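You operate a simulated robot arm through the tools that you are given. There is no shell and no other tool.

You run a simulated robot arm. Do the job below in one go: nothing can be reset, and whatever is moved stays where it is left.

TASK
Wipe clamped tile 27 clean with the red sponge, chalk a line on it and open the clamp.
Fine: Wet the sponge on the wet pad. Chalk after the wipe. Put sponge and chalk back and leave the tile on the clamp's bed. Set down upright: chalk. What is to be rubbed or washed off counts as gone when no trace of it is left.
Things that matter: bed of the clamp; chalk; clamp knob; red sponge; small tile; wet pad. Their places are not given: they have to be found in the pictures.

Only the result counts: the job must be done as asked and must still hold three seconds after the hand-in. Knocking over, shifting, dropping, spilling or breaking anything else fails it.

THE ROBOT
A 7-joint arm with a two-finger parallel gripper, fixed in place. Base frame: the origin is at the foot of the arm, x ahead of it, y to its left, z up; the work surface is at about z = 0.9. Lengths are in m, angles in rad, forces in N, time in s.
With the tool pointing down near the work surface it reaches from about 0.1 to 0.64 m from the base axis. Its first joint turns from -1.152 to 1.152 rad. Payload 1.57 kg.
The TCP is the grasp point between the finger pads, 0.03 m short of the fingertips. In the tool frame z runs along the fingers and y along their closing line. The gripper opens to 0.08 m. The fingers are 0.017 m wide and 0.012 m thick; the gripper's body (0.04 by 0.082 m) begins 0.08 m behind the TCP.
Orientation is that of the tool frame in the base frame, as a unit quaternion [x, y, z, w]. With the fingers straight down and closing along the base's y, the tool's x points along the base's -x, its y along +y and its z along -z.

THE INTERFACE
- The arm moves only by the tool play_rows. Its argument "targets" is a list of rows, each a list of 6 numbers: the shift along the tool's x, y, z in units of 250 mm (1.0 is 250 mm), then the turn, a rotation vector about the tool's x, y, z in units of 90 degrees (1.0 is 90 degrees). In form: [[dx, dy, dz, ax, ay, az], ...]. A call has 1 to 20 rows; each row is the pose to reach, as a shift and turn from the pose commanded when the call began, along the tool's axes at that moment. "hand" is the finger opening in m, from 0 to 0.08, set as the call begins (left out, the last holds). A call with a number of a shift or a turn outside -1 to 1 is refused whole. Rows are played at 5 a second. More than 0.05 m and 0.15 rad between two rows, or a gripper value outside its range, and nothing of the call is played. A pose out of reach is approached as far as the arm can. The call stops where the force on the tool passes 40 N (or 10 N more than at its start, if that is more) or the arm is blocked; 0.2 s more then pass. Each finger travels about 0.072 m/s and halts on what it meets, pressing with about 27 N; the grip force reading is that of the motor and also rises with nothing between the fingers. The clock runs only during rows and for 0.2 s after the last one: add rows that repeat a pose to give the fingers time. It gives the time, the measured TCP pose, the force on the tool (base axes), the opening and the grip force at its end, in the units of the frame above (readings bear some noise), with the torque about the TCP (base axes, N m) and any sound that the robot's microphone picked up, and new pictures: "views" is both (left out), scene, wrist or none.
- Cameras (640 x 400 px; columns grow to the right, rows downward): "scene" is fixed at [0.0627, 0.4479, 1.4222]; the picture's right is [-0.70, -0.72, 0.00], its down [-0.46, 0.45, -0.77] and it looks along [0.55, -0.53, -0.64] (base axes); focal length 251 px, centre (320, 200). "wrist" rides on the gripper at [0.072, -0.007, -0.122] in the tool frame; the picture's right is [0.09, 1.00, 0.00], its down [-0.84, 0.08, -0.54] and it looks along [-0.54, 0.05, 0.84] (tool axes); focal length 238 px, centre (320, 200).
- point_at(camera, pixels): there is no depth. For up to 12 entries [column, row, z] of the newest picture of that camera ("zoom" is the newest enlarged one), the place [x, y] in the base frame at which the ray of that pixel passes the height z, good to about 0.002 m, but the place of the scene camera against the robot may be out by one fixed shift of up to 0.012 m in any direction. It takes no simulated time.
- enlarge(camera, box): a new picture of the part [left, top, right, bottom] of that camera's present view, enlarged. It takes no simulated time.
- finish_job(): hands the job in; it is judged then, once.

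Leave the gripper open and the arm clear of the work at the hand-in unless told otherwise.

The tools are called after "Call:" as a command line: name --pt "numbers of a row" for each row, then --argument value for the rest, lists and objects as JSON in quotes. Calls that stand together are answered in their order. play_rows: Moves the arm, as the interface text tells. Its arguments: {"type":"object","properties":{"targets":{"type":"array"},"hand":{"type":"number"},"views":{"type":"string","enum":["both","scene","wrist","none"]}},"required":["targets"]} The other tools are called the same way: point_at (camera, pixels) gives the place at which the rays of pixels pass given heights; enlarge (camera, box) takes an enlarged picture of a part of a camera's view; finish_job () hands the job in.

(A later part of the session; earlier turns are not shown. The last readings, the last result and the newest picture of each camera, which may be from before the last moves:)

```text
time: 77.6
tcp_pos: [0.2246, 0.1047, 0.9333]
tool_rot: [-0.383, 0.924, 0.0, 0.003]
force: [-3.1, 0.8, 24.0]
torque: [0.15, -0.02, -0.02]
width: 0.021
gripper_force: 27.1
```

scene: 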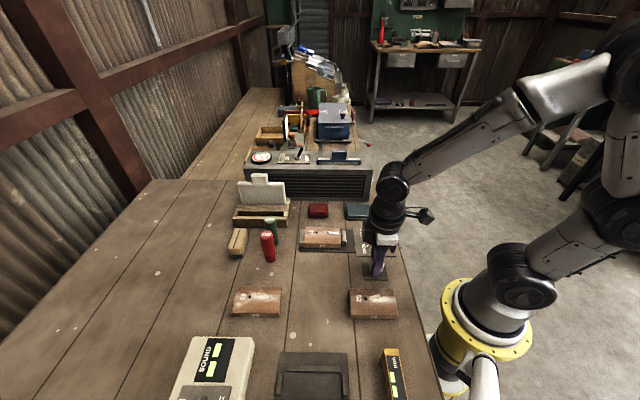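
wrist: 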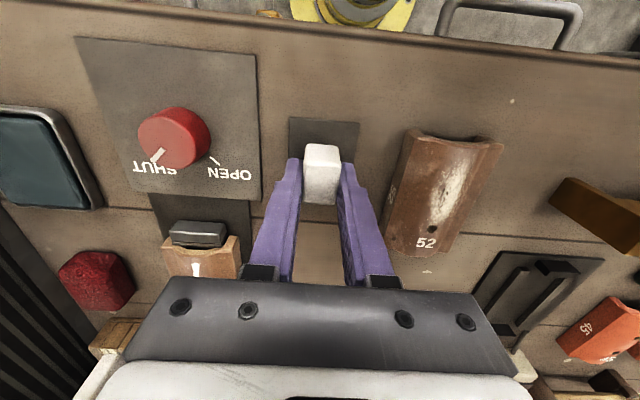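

Touching the plate (contact at about 0.934). I ease up 1 mm and open to release the chalk.

Call:
play_rows --pt "0 0 -0.003 0 0 0" --pt "0 0 -0.003 0 0 0" --views "none"

Call:
play_rows --pt "0 0 0 0 0 0" --pt "0 0 0 0 0 0" --pt "0 0 -0.04 0 0 0" --pt "0 0 -0.08 0 0 0" --pt "0 0 -0.08 0 0 0" --hand 0.046

```text
time: 78.2
tcp_pos: [0.2255, 0.1054, 0.9342]
tool_rot: [-0.383, 0.924, -0.001, 0.001]
force: [5.3, 1.7, 9.8]
torque: [0.11, -0.23, -0.05]
width: 0.0208
gripper_force: 26.6
```

```text
time: 79.4
tcp_pos: [0.2241, 0.1038, 0.9538]
tool_rot: [-0.382, 0.924, 0.0, 0.0]
force: [0.3, -0.3, -0.8]
torque: [0.0, -0.02, 0.0]
width: 0.046
gripper_force: 0.0
```

scene: 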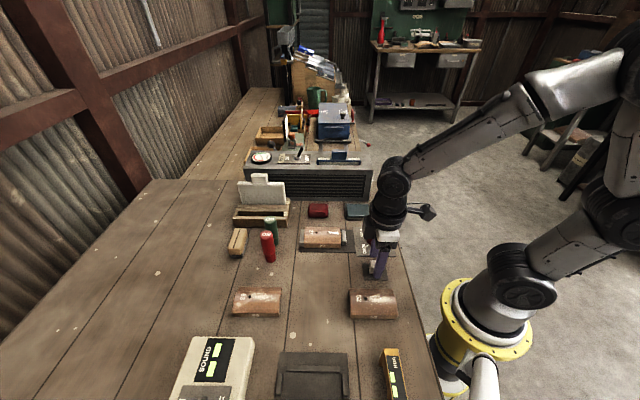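
wrist: 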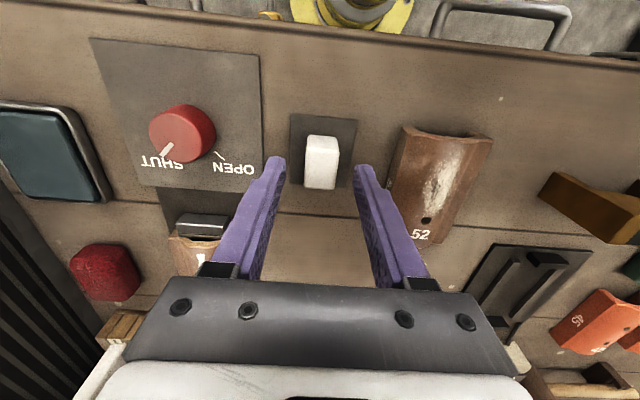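

The chalk stands upright on its plate. I check its place before regripping.

Call:
enlarge --camera "wrist" --box '[280, 105, 370, 205]'

Call:
enlarge --camera "scene" --box '[345, 225, 415, 290]'

```text
4.00 times, centred on (325, 155) of wrist
```

zoom: 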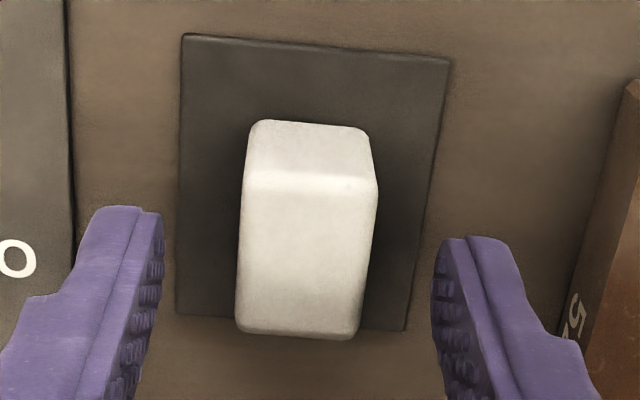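

```text
6.15 times, centred on (380, 258) of scene
```

zoom: 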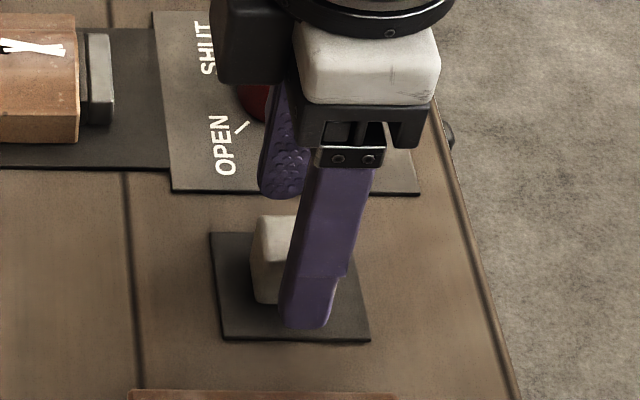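

Call:
point_at --camera "wrist" --pixels '[[306.25, 149.5, 0.93], [339.5, 152.5, 0.93], [334.5, 189.5, 0.93], [304, 186.25, 0.93], [290.5, 113.5, 0.904], [357.5, 119.5, 0.904], [346.5, 187.75, 0.904], [289.5, 184, 0.904]]'

```text
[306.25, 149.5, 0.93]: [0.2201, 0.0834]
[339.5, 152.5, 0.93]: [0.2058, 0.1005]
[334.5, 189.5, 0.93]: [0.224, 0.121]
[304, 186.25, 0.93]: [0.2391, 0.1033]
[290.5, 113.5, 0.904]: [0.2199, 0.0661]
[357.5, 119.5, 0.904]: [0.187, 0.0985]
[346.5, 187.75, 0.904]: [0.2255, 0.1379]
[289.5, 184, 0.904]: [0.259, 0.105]
```

The chalk is centred on its plate. I regrip it a bit higher: TCP z 0.9415, centred at u 0.2293.

Call:
play_rows --pt "0.011 0 0.02 0 0 0" --pt "0.011 0 0.05 0 0 0" --pt "0.011 0 0.05 0 0 0" --views "none"

Call:
play_rows --pt "0 0 0 0 0 0" --pt "0 0 0 0 0 0" --pt "0 0 0 0 0 0" --pt "0 0 0 0 0 0" --hand 0.0 --views "none"

Call:
play_rows --pt "0 0 -0.006 0 0 0" --pt "0 0 -0.012 0 0 0" --pt "0 0 -0.012 0 0 0"

```text
time: 80.2
tcp_pos: [0.2226, 0.1023, 0.9411]
tool_rot: [-0.382, 0.924, 0.0, -0.001]
force: [-0.5, 0.6, -0.1]
torque: [0.01, -0.04, -0.01]
width: 0.0461
gripper_force: 0.1
```

```text
time: 81.2
tcp_pos: [0.2247, 0.1018, 0.9403]
tool_rot: [-0.383, 0.924, 0.001, 0.0]
force: [-0.8, 0.2, 0.3]
torque: [0.01, -0.02, 0.01]
width: 0.0207
gripper_force: 27.3
```

```text
time: 82.0
tcp_pos: [0.2233, 0.1017, 0.9441]
tool_rot: [-0.383, 0.924, 0.0, 0.0]
force: [1.3, -1.2, -1.3]
torque: [-0.01, 0.02, 0.02]
width: 0.0208
gripper_force: 27.0
```

scene: 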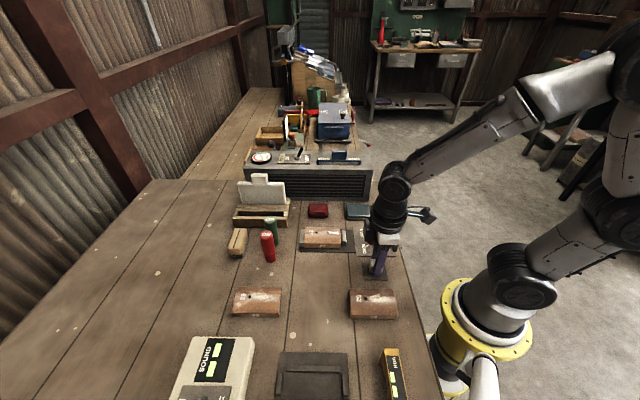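
wrist: 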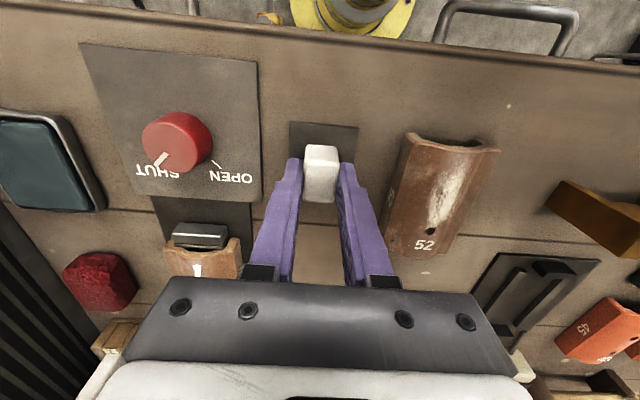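

Held so far. I lift 2 cm slowly and check.

Call:
play_rows --pt "0 0 -0.02 0 0 0" --pt "0 0 -0.04 0 0 0" --pt "0 0 -0.06 0 0 0" --pt "0 0 -0.08 0 0 0" --pt "0 0 -0.08 0 0 0"

Call:
enlarge --camera "scene" --box '[345, 225, 415, 290]'

```text
time: 83.2
tcp_pos: [0.2231, 0.1025, 0.9649]
tool_rot: [-0.383, 0.924, 0.0, 0.0]
force: [-0.1, 0.5, -0.5]
torque: [0.01, 0.0, -0.02]
width: 0.0207
gripper_force: 27.1
```

scene: 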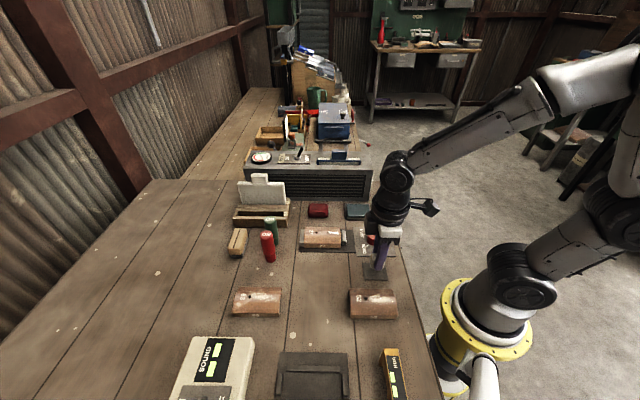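
wrist: 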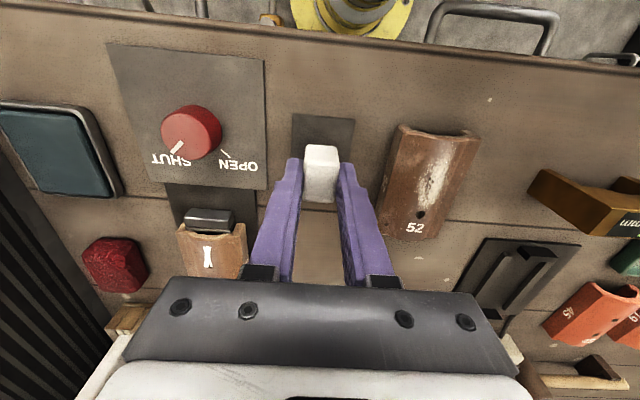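

```text
6.15 times, centred on (380, 258) of scene
```

zoom: 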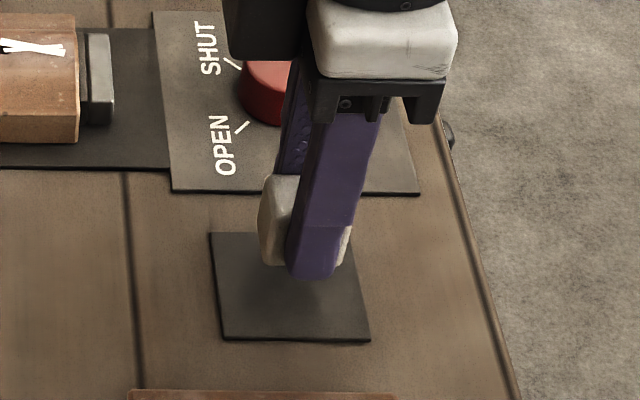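

The chalk is firmly held and lifted. I carry it over the tile to u 0.345.

Call:
play_rows --pt "0 0 -0.08 0 0 0" --pt "0 0 -0.162 0 0 0" --pt "-0.1 -0.08 -0.162 0 0 0" --pt "-0.2 -0.16 -0.162 0 0 0" --pt "-0.3 -0.25 -0.162 0 0 0" --pt "-0.4 -0.33 -0.162 0 0 0" --pt "-0.463 -0.38 -0.162 0 0 0" --pt "-0.463 -0.38 -0.1 0 0 0" --pt "-0.463 -0.38 -0.06 0 0 0" --pt "-0.463 -0.38 -0.06 0 0 0"

Call:
enlarge --camera "scene" --box '[295, 195, 365, 255]'

```text
time: 85.4
tcp_pos: [0.3717, 0.1182, 0.9789]
tool_rot: [-0.383, 0.924, 0.0, 0.0]
force: [-0.6, -0.7, 0.1]
torque: [-0.01, 0.0, -0.02]
width: 0.021
gripper_force: 27.0
```

scene: 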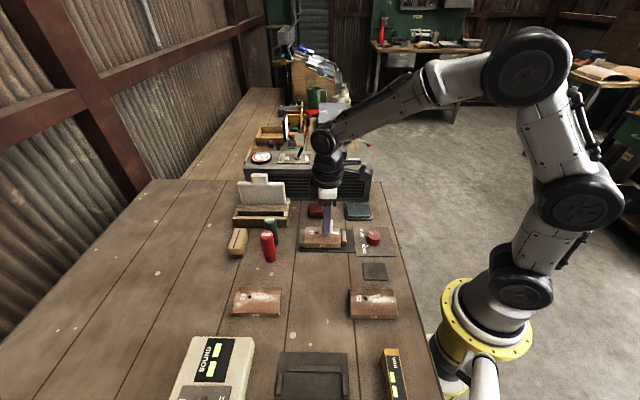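
wrist: 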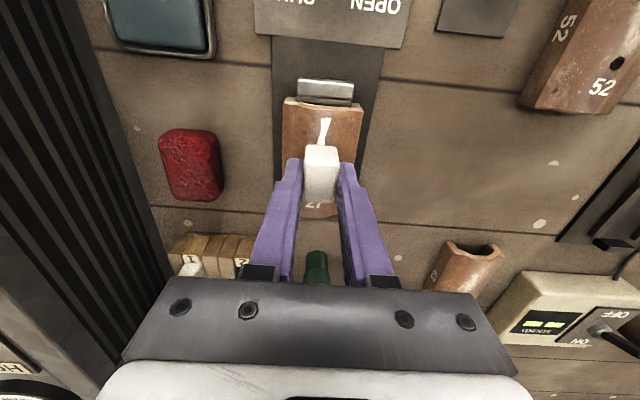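

```text
6.67 times, centred on (330, 225) of scene
```

zoom: 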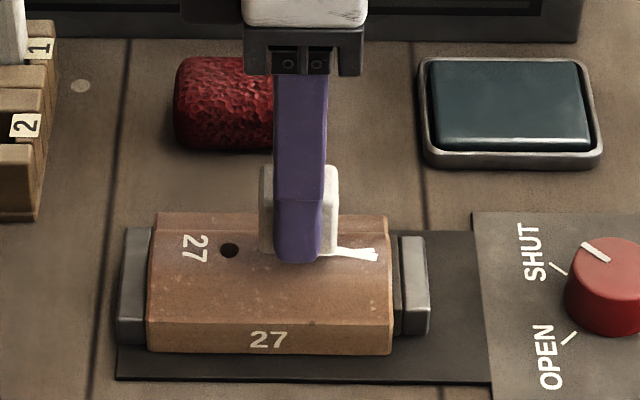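

Chalk sits just above the tile, next to the mark. I lower in small steps.

Call:
play_rows --pt "0 0 0.012 0 0 0" --pt "0 0 0.024 0 0 0" --pt "0 0 0.024 0 0 0" --views "none"

Call:
play_rows --pt "0 0 0.004 0 0 0" --pt "0 0 0.004 0 0 0" --views "none"

Call:
play_rows --pt "0 0 0.004 0 0 0" --pt "0 0 0.004 0 0 0" --views "none"

Call:
play_rows --pt "0 0 0.003 0 0 0" --pt "0 0 0.003 0 0 0" --views "none"

```text
time: 86.2
tcp_pos: [0.3702, 0.1169, 0.9729]
tool_rot: [-0.383, 0.924, -0.001, -0.001]
force: [-0.1, 0.3, -0.5]
torque: [-0.01, -0.02, -0.01]
width: 0.0209
gripper_force: 27.1
```

```text
time: 86.8
tcp_pos: [0.3723, 0.1176, 0.9723]
tool_rot: [-0.383, 0.924, 0.0, 0.0]
force: [-0.1, 0.4, -0.2]
torque: [-0.02, 0.0, -0.02]
width: 0.0208
gripper_force: 27.2
```

```text
time: 87.4
tcp_pos: [0.3728, 0.1177, 0.9707]
tool_rot: [-0.383, 0.924, 0.0, 0.0]
force: [-0.8, 0.0, -0.5]
torque: [-0.03, 0.01, 0.0]
width: 0.0208
gripper_force: 27.3
```

```text
time: 88.0
tcp_pos: [0.3717, 0.1188, 0.9704]
tool_rot: [-0.383, 0.924, 0.0, 0.0]
force: [0.1, 0.7, -0.5]
torque: [0.0, 0.0, 0.0]
width: 0.0207
gripper_force: 26.6
```

Commanded z is about 0.9707, still free. Continuing in 0.5 mm steps.

Call:
play_rows --pt "0 0 0.002 0 0 0" --pt "0 0 0.002 0 0 0" --views "none"

Call:
play_rows --pt "0 0 0.002 0 0 0" --pt "0 0 0.002 0 0 0" --views "none"

Call:
play_rows --pt "0 0 0.002 0 0 0" --pt "0 0 0.002 0 0 0" --views "none"

```text
time: 88.6
tcp_pos: [0.3717, 0.1156, 0.9697]
tool_rot: [-0.383, 0.924, 0.0, 0.0]
force: [-0.4, 0.0, -1.2]
torque: [0.02, -0.02, 0.0]
width: 0.0209
gripper_force: 27.6
```

```text
time: 89.2
tcp_pos: [0.3711, 0.1169, 0.9684]
tool_rot: [-0.383, 0.924, 0.0, 0.0]
force: [-0.5, -0.1, 0.4]
torque: [0.03, 0.03, -0.02]
width: 0.0207
gripper_force: 26.9
```

```text
time: 89.8
tcp_pos: [0.3708, 0.1172, 0.9685]
tool_rot: [-0.383, 0.924, 0.0, 0.001]
force: [-2.9, 0.5, 4.9]
torque: [-0.05, 0.13, 0.01]
width: 0.0209
gripper_force: 26.7
```

Contact with 5 N. Now I drag flat toward +u, 20 mm, with minimal feed, and look.

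Call:
play_rows --pt "-0.016 0 0.0005 0 0 0" --pt "-0.032 0 0.001 0 0 0" --pt "-0.048 0 0.0015 0 0 0" --pt "-0.064 0 0.002 0 0 0" --pt "-0.08 0 0.0025 0 0 0"

Call:
enlarge --camera "wrist" --box '[265, 20, 395, 190]'

Call:
enlarge --camera "scene" --box '[300, 210, 355, 252]'

```text
time: 91.0
tcp_pos: [0.3863, 0.13, 0.9689]
tool_rot: [-0.383, 0.924, -0.001, 0.001]
force: [-2.6, -3.8, 12.2]
torque: [-0.14, 0.08, 0.0]
width: 0.0208
gripper_force: 26.7
```

scene: 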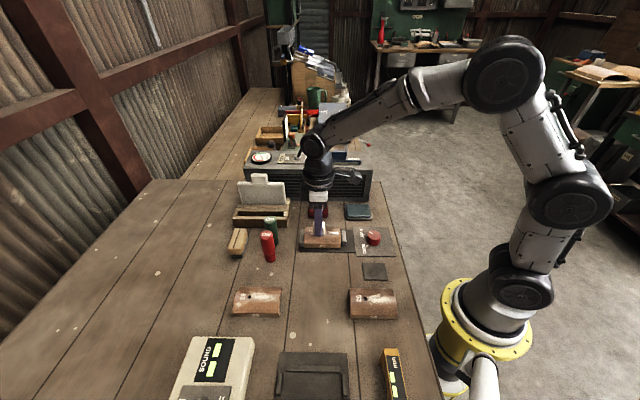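
wrist: 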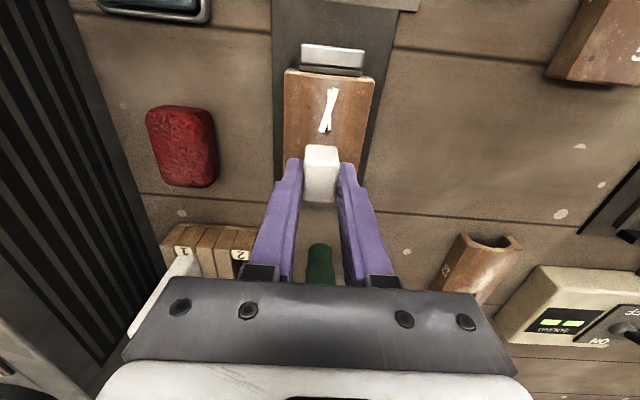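

```text
2.35 times, centred on (330, 105) of wrist
```

zoom: 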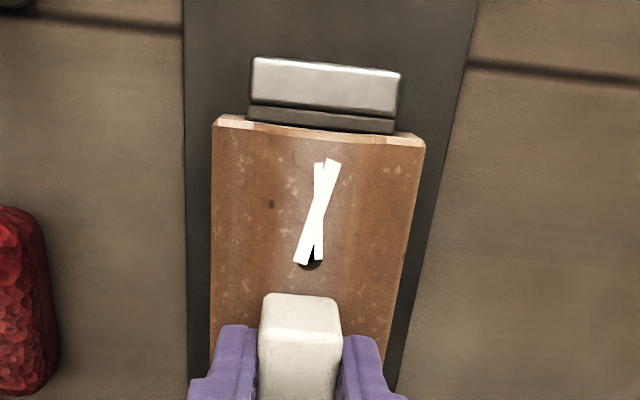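

```text
9.52 times, centred on (328, 231) of scene
```

zoom: 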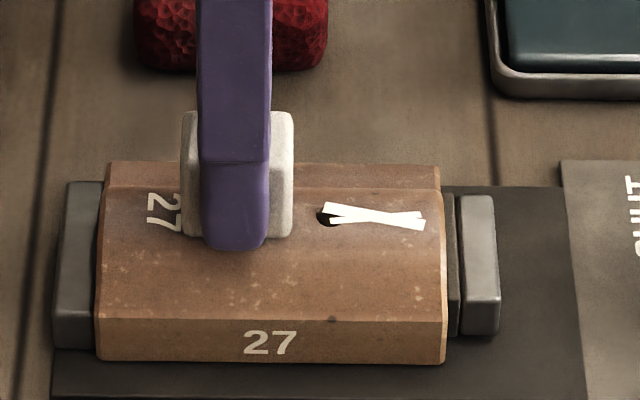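

Contact was kept the whole way (12 N), yet no further mark appears, so the chalk mark seems complete. To be sure, I drag back across the marked region once more and then check.

Call:
play_rows --pt "0.016 0 0 0 0 0" --pt "0.032 0 0 0 0 0" --pt "0.048 0 0 0 0 0" --pt "0.064 0 0 0 0 0" --pt "0.08 0 0 0 0 0" --pt "0.096 0 0 0 0 0" --pt "0.112 0 0 0 0 0" --pt "0.128 0 0 0 0 0" --views "none"

Call:
play_rows --pt "0 0 -0.06 0 0 0" --pt "0 0 -0.12 0 0 0" --pt "0 0 -0.2 0 0 0" --pt "-0.1 0 -0.2 0 0 0" --pt "-0.2 -0.1 -0.2 0 0 0" --pt "-0.24 -0.24 -0.2 0 0 0" --pt "-0.24 -0.24 -0.2 0 0 0"

Call:
enlarge --camera "wrist" --box '[330, 15, 450, 175]'

Call:
enlarge --camera "scene" --box '[300, 215, 355, 252]'

```text
time: 92.8
tcp_pos: [0.3644, 0.1093, 0.9682]
tool_rot: [-0.382, 0.924, 0.0, 0.003]
force: [5.7, 5.7, 19.0]
torque: [0.17, -0.17, 0.02]
width: 0.0208
gripper_force: 27.0
```

```text
time: 94.4
tcp_pos: [0.4491, 0.1088, 1.0178]
tool_rot: [-0.383, 0.924, -0.001, 0.0]
force: [-0.1, 0.6, -0.4]
torque: [0.02, 0.0, 0.01]
width: 0.0206
gripper_force: 26.1
```

scene: 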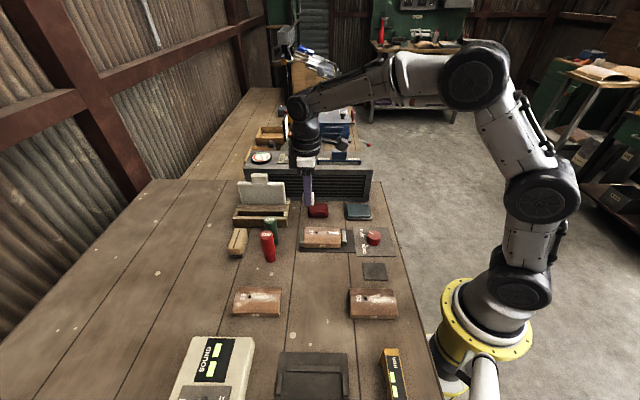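
wrist: 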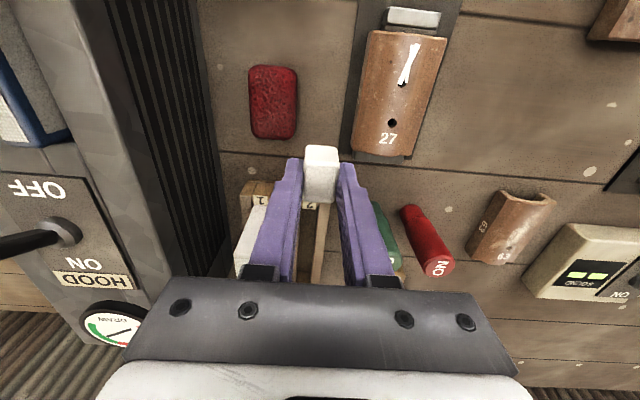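

```text
2.50 times, centred on (390, 95) of wrist
```

zoom: 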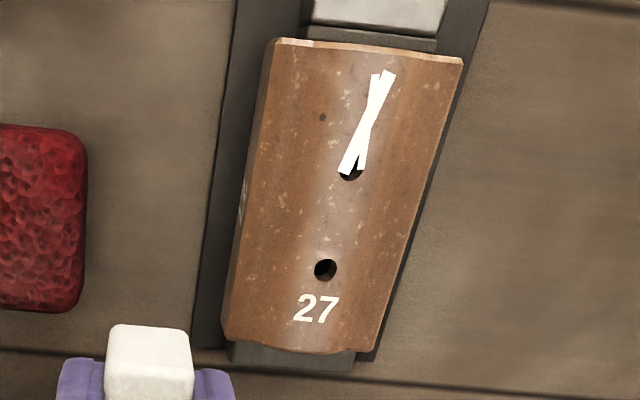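

```text
10.81 times, centred on (328, 234) of scene
```

zoom: 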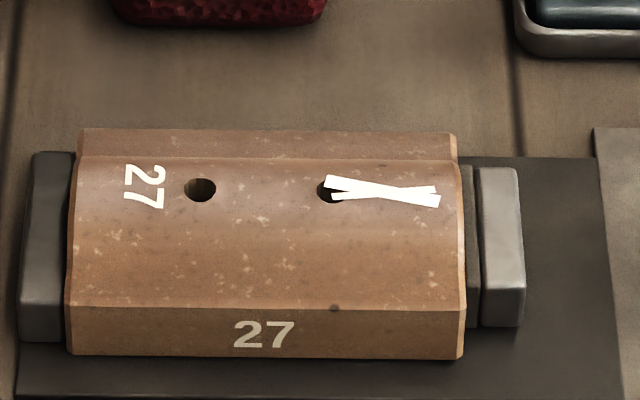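

No new marks; the tile carries its chalk line. Now I bring the chalk back over its plate (u 0.2293, v −0.085) and lower to z 0.947.

Call:
play_rows --pt "0.1 0.1 0 0 0 0" --pt "0.21 0.2 0 0 0 0" --pt "0.32 0.3 0 0 0 0" --pt "0.43 0.41 0 0 0 0" --pt "0.54 0.52 0 0 0 0" --pt "0.655 0.62 0 0 0 0" --pt "0.655 0.62 0.1 0 0 0" --pt "0.655 0.62 0.2 0 0 0" --pt "0.655 0.62 0.26 0 0 0" --pt "0.655 0.62 0.286 0 0 0" --pt "0.655 0.62 0.286 0 0 0"

Call:
enlarge --camera "wrist" --box '[270, 95, 380, 215]'

Call:
enlarge --camera "scene" --box '[345, 225, 415, 290]'

```text
time: 96.8
tcp_pos: [0.2222, 0.1027, 0.9453]
tool_rot: [-0.383, 0.924, -0.001, 0.0]
force: [-0.5, -0.2, 0.6]
torque: [0.0, -0.03, 0.0]
width: 0.021
gripper_force: 26.4
```

scene: 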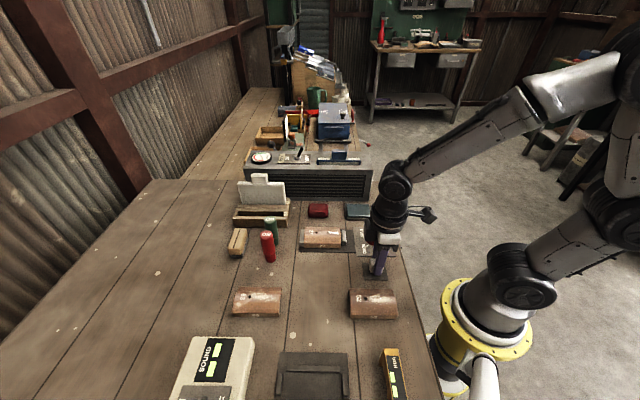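
wrist: 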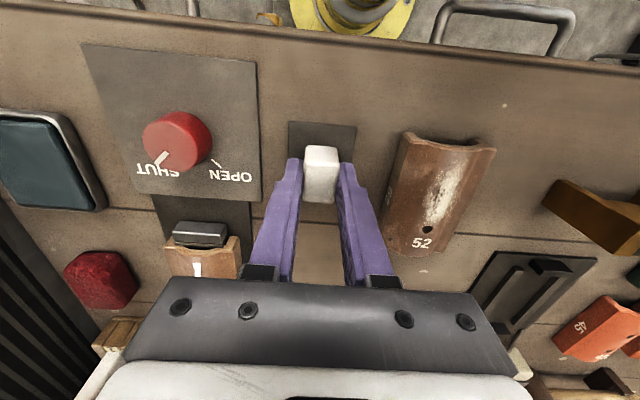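

```text
3.33 times, centred on (325, 155) of wrist
```

zoom: 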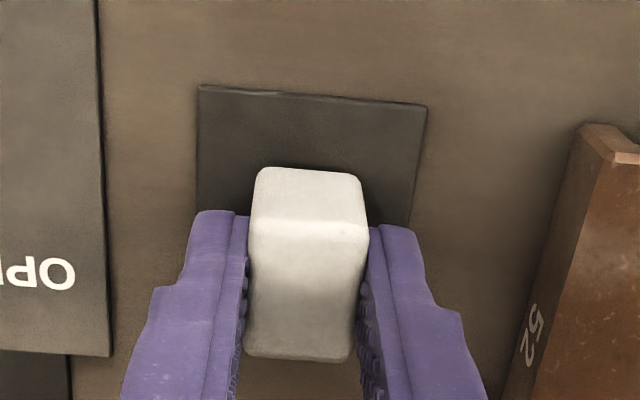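

```text
6.15 times, centred on (380, 258) of scene
```

zoom: 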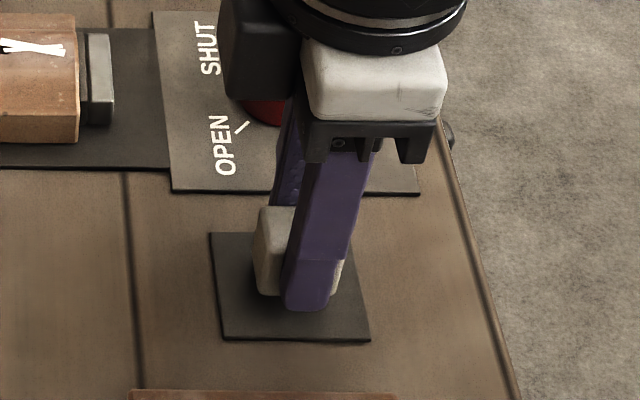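

The chalk is upright over the plate. I lower it in small steps to touch.

Call:
play_rows --pt "0 0 0.008 0 0 0" --pt "0 0 0.018 0 0 0" --pt "0 0 0.018 0 0 0" --views "none"

Call:
play_rows --pt "0 0 0.003 0 0 0" --pt "0 0 0.003 0 0 0" --views "none"

Call:
play_rows --pt "0 0 0.003 0 0 0" --pt "0 0 0.003 0 0 0" --views "none"

Call:
play_rows --pt "0 0 0.002 0 0 0" --pt "0 0 0.002 0 0 0" --views "none"

```text
time: 97.6
tcp_pos: [0.2234, 0.1021, 0.9422]
tool_rot: [-0.382, 0.924, 0.001, 0.0]
force: [0.3, 0.1, -0.8]
torque: [0.0, 0.0, 0.02]
width: 0.021
gripper_force: 26.8
```

```text
time: 98.2
tcp_pos: [0.2225, 0.1019, 0.942]
tool_rot: [-0.383, 0.924, 0.0, 0.0]
force: [-0.2, -0.3, -0.1]
torque: [-0.01, -0.03, -0.03]
width: 0.0207
gripper_force: 27.0
```

```text
time: 98.8
tcp_pos: [0.2241, 0.1023, 0.9402]
tool_rot: [-0.383, 0.924, 0.0, 0.0]
force: [-0.6, 0.5, -1.1]
torque: [-0.01, 0.02, -0.01]
width: 0.0209
gripper_force: 27.4
```

```text
time: 99.4
tcp_pos: [0.2228, 0.1014, 0.94]
tool_rot: [-0.383, 0.924, 0.0, 0.001]
force: [-0.1, -0.1, 0.3]
torque: [0.0, -0.01, 0.04]
width: 0.0208
gripper_force: 26.6
```

Commanded z about 0.9406; still free. A few more 0.5 mm steps.

Call:
play_rows --pt "0 0 0.002 0 0 0" --pt "0 0 0.002 0 0 0" --views "none"

Call:
play_rows --pt "0 0 0.002 0 0 0" --pt "0 0 0.002 0 0 0" --views "none"

Call:
play_rows --pt "0 0 0.002 0 0 0" --pt "0 0 0.002 0 0 0" --views "none"

```text
time: 100.0
tcp_pos: [0.2216, 0.1031, 0.9403]
tool_rot: [-0.383, 0.924, 0.0, 0.001]
force: [-0.5, -5.0, 9.9]
torque: [-0.12, 0.03, 0.0]
width: 0.0205
gripper_force: 27.1
```

```text
time: 100.6
tcp_pos: [0.223, 0.1027, 0.9395]
tool_rot: [-0.383, 0.924, 0.0, 0.002]
force: [-4.6, -1.0, 23.6]
torque: [-0.03, 0.24, -0.04]
width: 0.0209
gripper_force: 27.1
```

```text
time: 101.2
tcp_pos: [0.2226, 0.1032, 0.9396]
tool_rot: [-0.382, 0.924, 0.0, 0.002]
force: [-1.0, -0.9, 23.0]
torque: [-0.02, 0.05, 0.03]
width: 0.0208
gripper_force: 27.3
```

The chalk is on the plate. I ease up 1 mm, open to 0.046 and rise.

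Call:
play_rows --pt "0 0 -0.004 0 0 0" --pt "0 0 -0.004 0 0 0" --views "none"

Call:
play_rows --pt "0 0 0 0 0 0" --pt "0 0 0 0 0 0" --pt "0 0 -0.04 0 0 0" --pt "0 0 -0.1 0 0 0" --pt "0 0 -0.2 0 0 0" --pt "0 0 -0.3 0 0 0" --pt "0 0 -0.3 0 0 0" --hand 0.046

Call:
enlarge --camera "scene" --box '[345, 225, 415, 290]'

Call:
enlarge --camera "wrist" --box '[150, 40, 350, 180]'

```text
time: 101.8
tcp_pos: [0.2235, 0.102, 0.9394]
tool_rot: [-0.382, 0.924, 0.0, 0.001]
force: [5.6, 3.7, 7.2]
torque: [0.19, -0.18, -0.01]
width: 0.0209
gripper_force: 26.6
```

```text
time: 103.4
tcp_pos: [0.2217, 0.1016, 1.0148]
tool_rot: [-0.383, 0.924, 0.0, 0.0]
force: [-0.3, 0.3, 0.1]
torque: [-0.02, -0.02, -0.02]
width: 0.0461
gripper_force: 0.0
```

scene: 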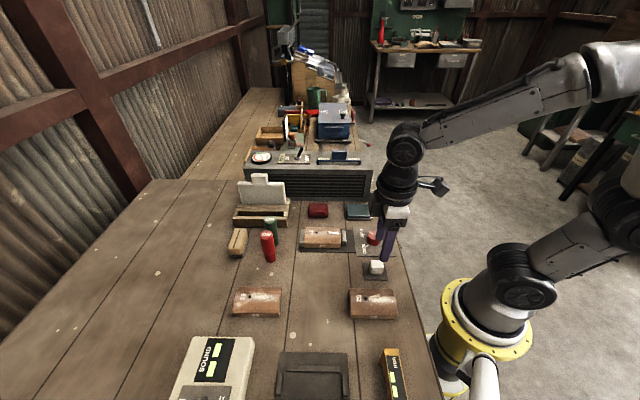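
wrist: 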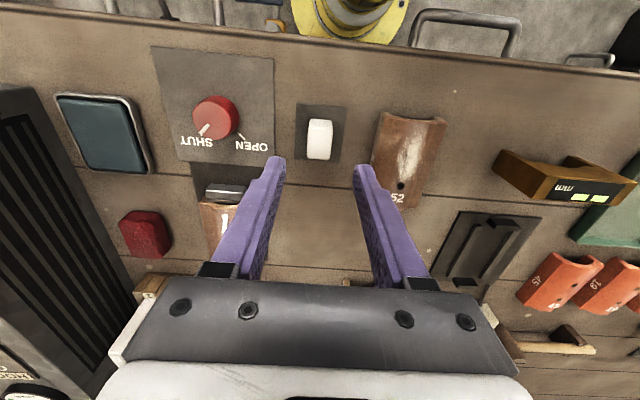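

```text
6.15 times, centred on (380, 258) of scene
```

zoom: 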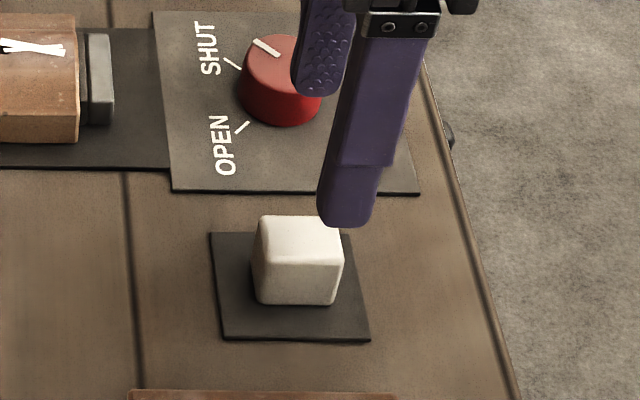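

```text
2.86 times, centred on (250, 110) of wrist
```

zoom: 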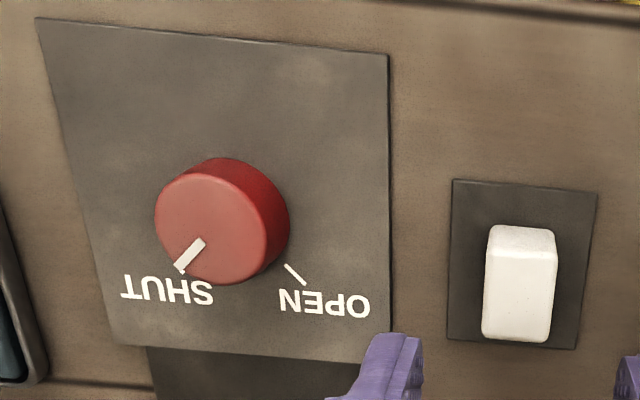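

The chalk stands upright on its plate. From the overhead picture, the SHUT tick lies toward +x and OPEN toward +y from the knob centre (0.2825, 0.028), so the knob must turn 90° counter-clockwise seen from above. I first rotate the hand +90° about the tool axis while moving above the knob, so the later turn ends in the present orientation.

Call:
play_rows --pt "0.003 -0.03 -0.02 0 0 0.083" --pt "0.006 -0.06 -0.02 0 0 0.166" --pt "0.009 -0.09 -0.02 0 0 0.25" --pt "0.012 -0.12 -0.02 0 0 0.333" --pt "0.015 -0.15 -0.02 0 0 0.416" --pt "0.018 -0.18 -0.02 0 0 0.5" --pt "0.021 -0.21 -0.02 0 0 0.583" --pt "0.024 -0.24 -0.02 0 0 0.666" --pt "0.027 -0.27 -0.02 0 0 0.75" --pt "0.03 -0.3 -0.02 0 0 0.833" --pt "0.034 -0.34 -0.02 0 0 0.916" --pt "0.039 -0.38 -0.02 0 0 1.0" --pt "0.039 -0.38 -0.02 0 0 1.0" --hand 0.056

```text
time: 106.2
tcp_pos: [0.2823, 0.0287, 1.0199]
tool_rot: [0.383, 0.924, 0.0, 0.0]
force: [-0.1, -0.1, 0.0]
torque: [0.0, -0.02, 0.03]
width: 0.0564
gripper_force: 0.0
```

scene: 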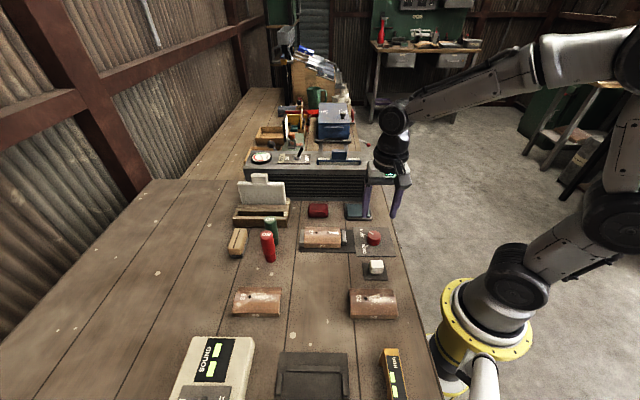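
wrist: 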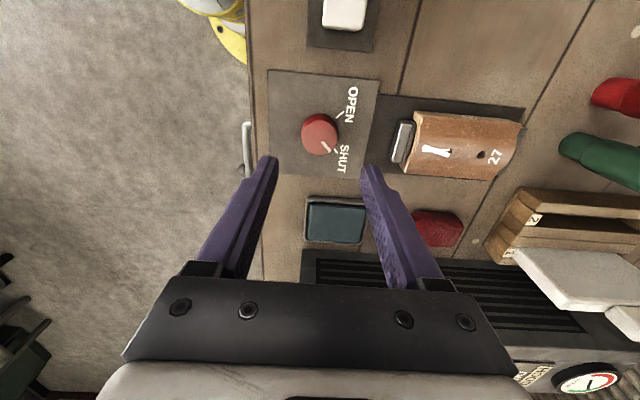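

The knob is at (320,134) between the fingers. I enlarge it and check the centre and the ticks.

Call:
enlarge --camera "wrist" --box '[260, 60, 390, 190]'

Call:
point_at --camera "wrist" --pixels '[[320, 135, 0.922], [302, 135, 0.915], [339, 135, 0.915], [320, 115, 0.915], [320, 155, 0.922]]'

```text
3.08 times, centred on (325, 125) of wrist
```

zoom: 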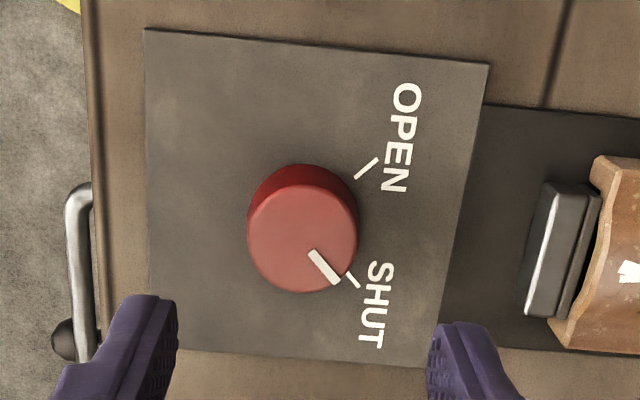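

```text
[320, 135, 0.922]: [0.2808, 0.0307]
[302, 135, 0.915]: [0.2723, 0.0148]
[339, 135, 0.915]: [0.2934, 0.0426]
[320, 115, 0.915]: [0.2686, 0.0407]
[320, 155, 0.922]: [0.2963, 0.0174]
```

The hand is centred over the knob (diameter about 0.033). I lower to z 0.937 around it.

Call:
play_rows --pt "0 0 0.1 0 0 0" --pt "0 0 0.2 0 0 0" --pt "0 0 0.27 0 0 0" --pt "0 0 0.31 0 0 0" --pt "0 0 0.332 0 0 0" --pt "0 0 0.332 0 0 0"

```text
time: 107.6
tcp_pos: [0.2819, 0.0286, 0.9367]
tool_rot: [0.383, 0.924, 0.0, 0.0]
force: [-0.7, -0.1, -0.3]
torque: [0.01, -0.01, -0.01]
width: 0.0559
gripper_force: 0.0
```

scene: 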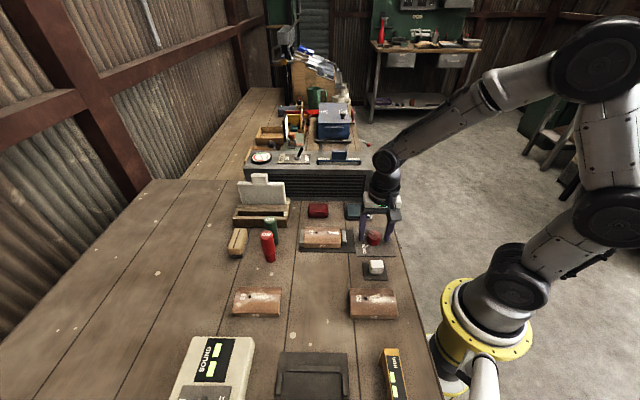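
wrist: 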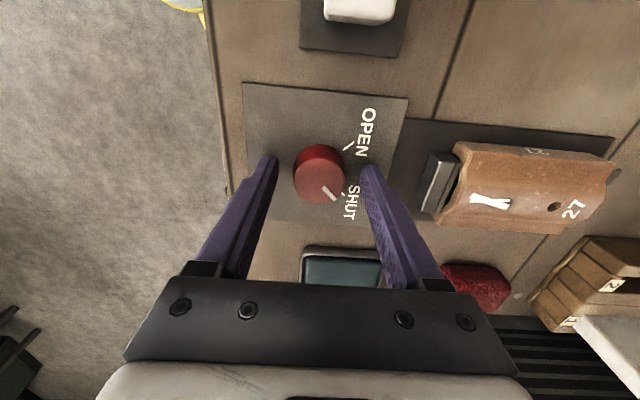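

The knob is centred between the fingers. I close on it.

Call:
play_rows --pt "0 0 0 0 0 0" --pt "0 0 0 0 0 0" --pt "0 0 0 0 0 0" --pt "0 0 0 0 0 0" --hand 0.0 --views "wrist"

```text
time: 108.6
tcp_pos: [0.2811, 0.03, 0.9363]
tool_rot: [0.383, 0.924, 0.0, 0.0]
force: [-1.3, -4.6, -1.0]
torque: [-0.18, 0.02, 0.03]
width: 0.0353
gripper_force: 41.8
```

wrist: 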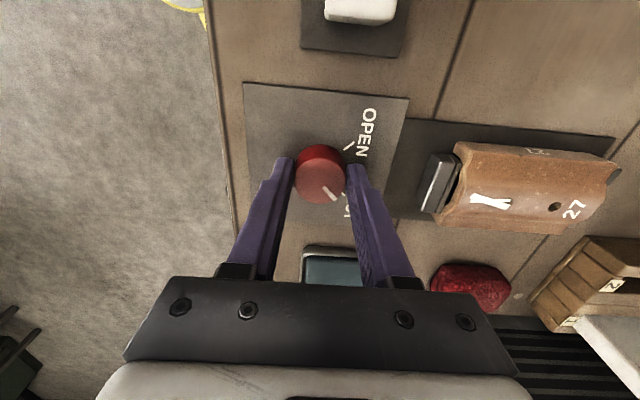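

Gripped at 0.0353. I turn the hand −45° about the tool axis first (counter-clockwise from above) and check.

Call:
play_rows --pt "0 0 0 0 0 -0.07" --pt "0 0 0 0 0 -0.14" --pt "0 0 0 0 0 -0.21" --pt "0 0 0 0 0 -0.28" --pt "0 0 0 0 0 -0.35" --pt "0 0 0 0 0 -0.42" --pt "0 0 0 0 0 -0.5" --pt "0 0 0 0 0 -0.5"

```text
time: 110.4
tcp_pos: [0.2813, 0.0291, 0.9368]
tool_rot: [-0.001, 1.0, 0.0, -0.001]
force: [-14.6, -0.3, 26.6]
torque: [0.05, 1.0, -0.01]
width: 0.0351
gripper_force: 42.0
```

scene: 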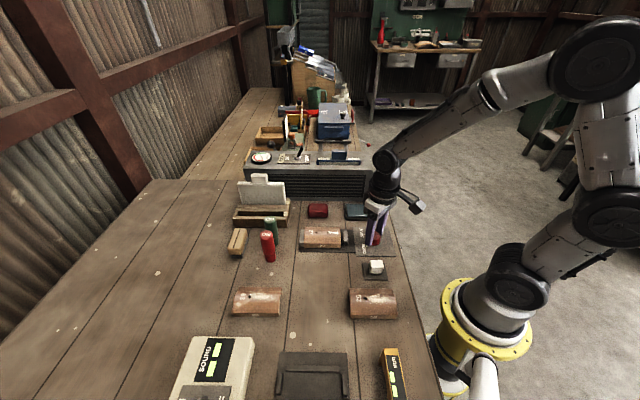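
wrist: 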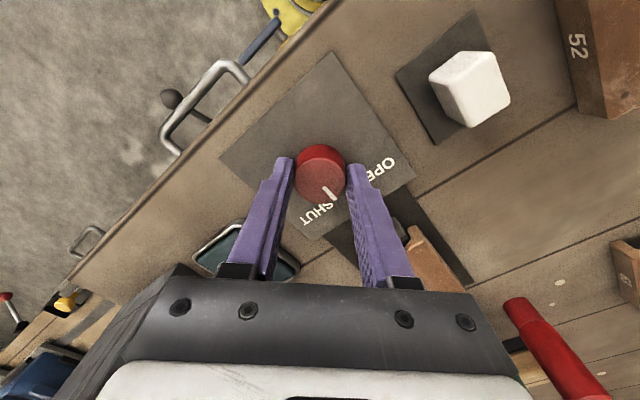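

The knob turns with the hand (pointer fixed relative to the fingers), now halfway; there is 27 N upward strain. I relax by opening briefly, checking the readings, and regripping.

Call:
play_rows --pt "0 0 0 0 0 0" --pt "0 0 0 0 0 0" --hand 0.05

Call:
enlarge --camera "wrist" --box '[250, 90, 410, 250]'

```text
time: 111.0
tcp_pos: [0.2824, 0.0282, 0.9367]
tool_rot: [-0.001, 1.0, 0.0, 0.001]
force: [0.5, -0.6, -0.5]
torque: [-0.02, 0.02, 0.0]
width: 0.0497
gripper_force: 0.0
```

scene: 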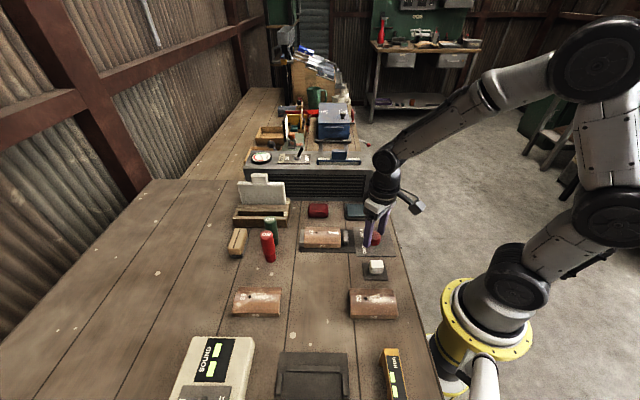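
wrist: 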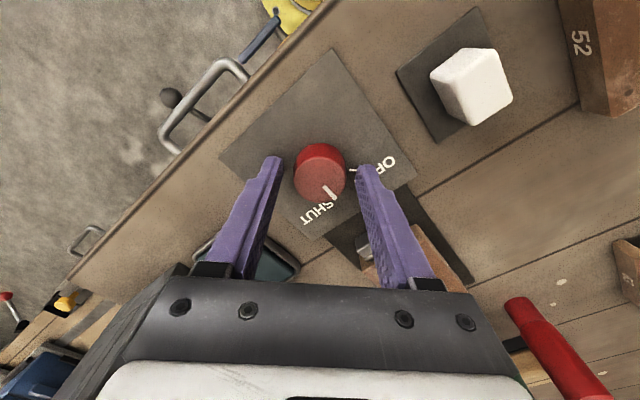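

```text
2.50 times, centred on (330, 170) of wrist
```

zoom: 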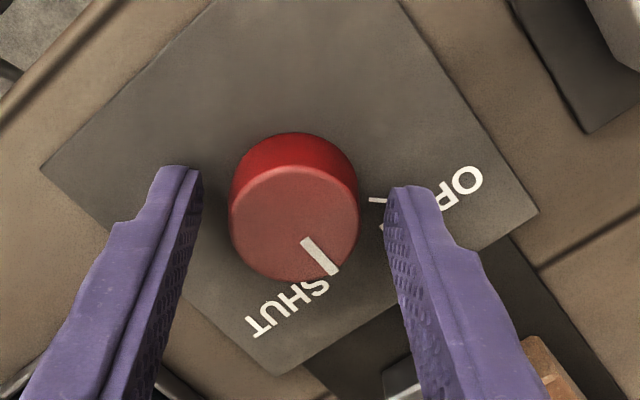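

The knob stayed about 40° turned and the strain is gone. I regrip and turn a further −45°.

Call:
play_rows --pt "0 0 0 0 0 0" --pt "0 0 0 0 0 0" --pt "0 0 0 0 0 0" --pt "0 0 0 0 0 0" --hand 0.0 --views "none"

Call:
play_rows --pt "0 0 0 0 0 -0.07" --pt "0 0 0 0 0 -0.14" --pt "0 0 0 0 0 -0.21" --pt "0 0 0 0 0 -0.28" --pt "0 0 0 0 0 -0.28"

```text
time: 112.0
tcp_pos: [0.2823, 0.0293, 0.9361]
tool_rot: [0.0, 1.0, 0.0, 0.001]
force: [1.8, 0.1, -3.9]
torque: [-0.01, -0.17, -0.03]
width: 0.0353
gripper_force: 42.8
```

```text
time: 113.2
tcp_pos: [0.2823, 0.0281, 0.9353]
tool_rot: [-0.219, 0.976, 0.0, -0.001]
force: [3.5, 1.6, -17.8]
torque: [0.42, -0.78, 0.02]
width: 0.0354
gripper_force: 42.4
```

scene: 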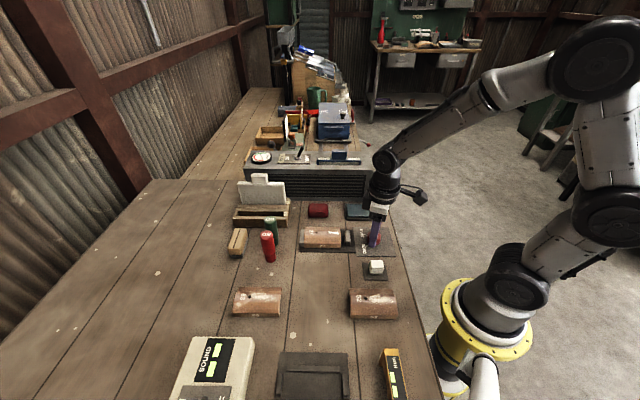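
wrist: 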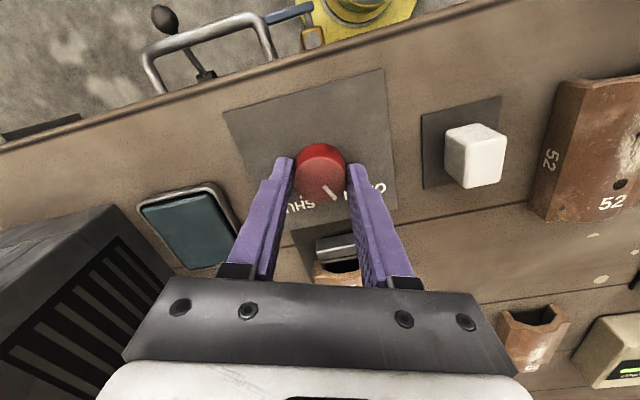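

Another 25° done, 18 N strain. I continue 20° more.

Call:
play_rows --pt "0 0 0 0 0 -0.07" --pt "0 0 0 0 0 -0.14" --pt "0 0 0 0 0 -0.22" --pt "0 0 0 0 0 -0.22"

Call:
enlarge --camera "wrist" --box '[220, 90, 400, 290]'

```text
time: 114.2
tcp_pos: [0.2833, 0.0283, 0.9365]
tool_rot: [-0.383, 0.924, 0.001, 0.0]
force: [9.1, 1.2, -18.1]
torque: [-0.25, 0.09, -0.07]
width: 0.0351
gripper_force: 42.2
```

scene: 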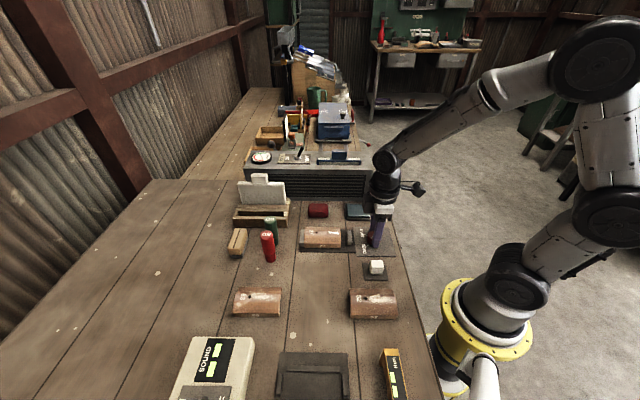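
wrist: 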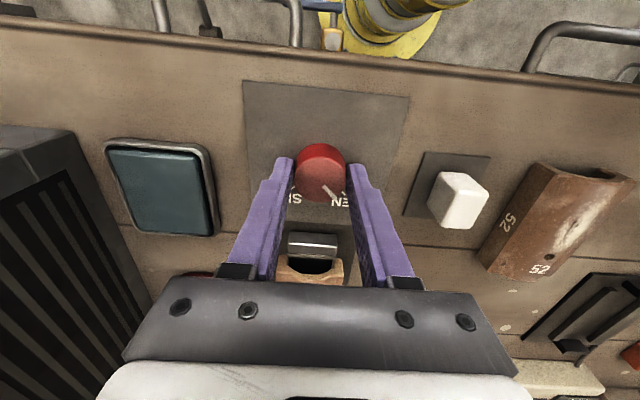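

```text
2.00 times, centred on (310, 190) of wrist
```

zoom: 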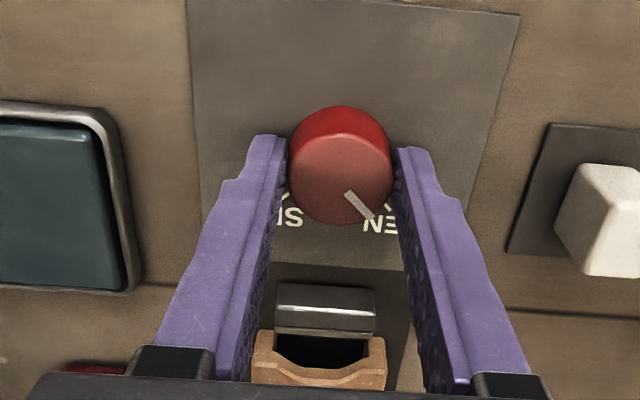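

The pointer is now near the OPEN tick. I open the fingers and rise to check the knob and jaws.

Call:
play_rows --pt "0 0 0 0 0 0" --pt "0 0 0 0 0 0" --pt "0 0 -0.08 0 0 0" --pt "0 0 -0.18 0 0 0" --pt "0 0 -0.28 0 0 0" --pt "0 0 -0.38 0 0 0" --pt "0 0 -0.38 0 0 0" --hand 0.056

Call:
enlarge --camera "wrist" --box '[240, 60, 400, 230]'

Call:
enlarge --camera "scene" --box '[295, 205, 405, 285]'

```text
time: 115.8
tcp_pos: [0.2812, 0.0265, 1.0328]
tool_rot: [-0.382, 0.924, 0.0, 0.001]
force: [0.4, 0.1, 0.4]
torque: [-0.01, 0.0, 0.0]
width: 0.056
gripper_force: 0.1
```

scene: 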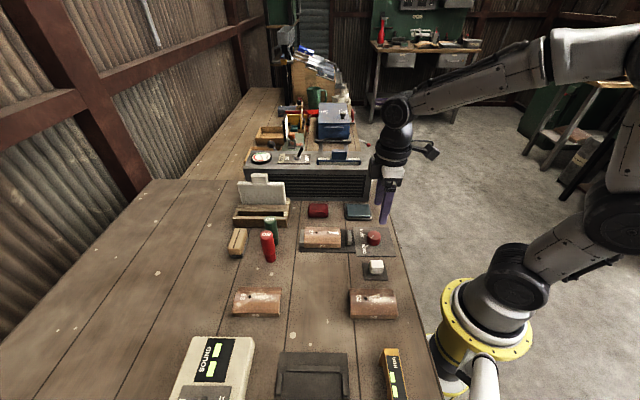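
wrist: 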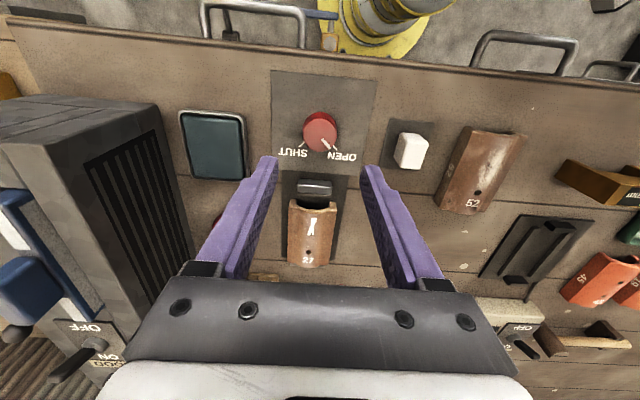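

```text
2.35 times, centred on (320, 145) of wrist
```

zoom: 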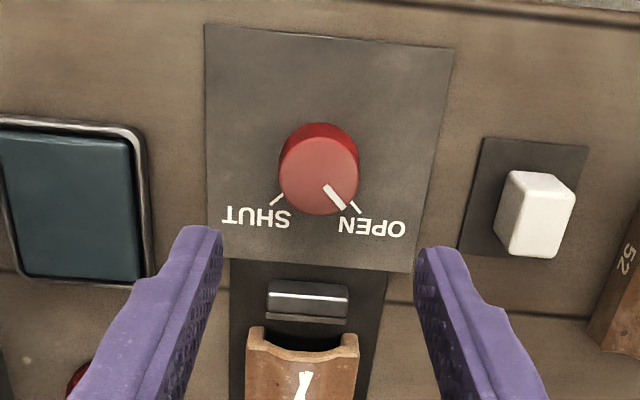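

```text
5.00 times, centred on (350, 245) of scene
```

zoom: 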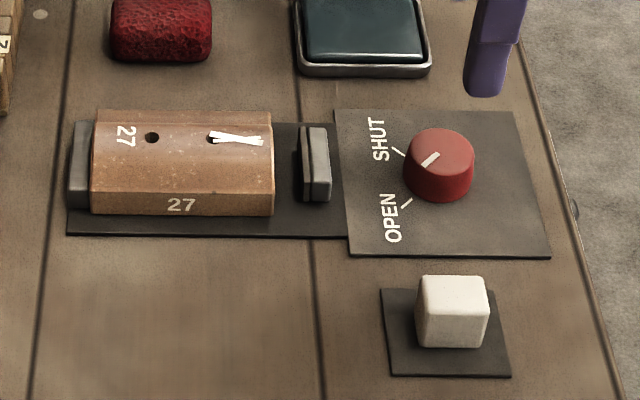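

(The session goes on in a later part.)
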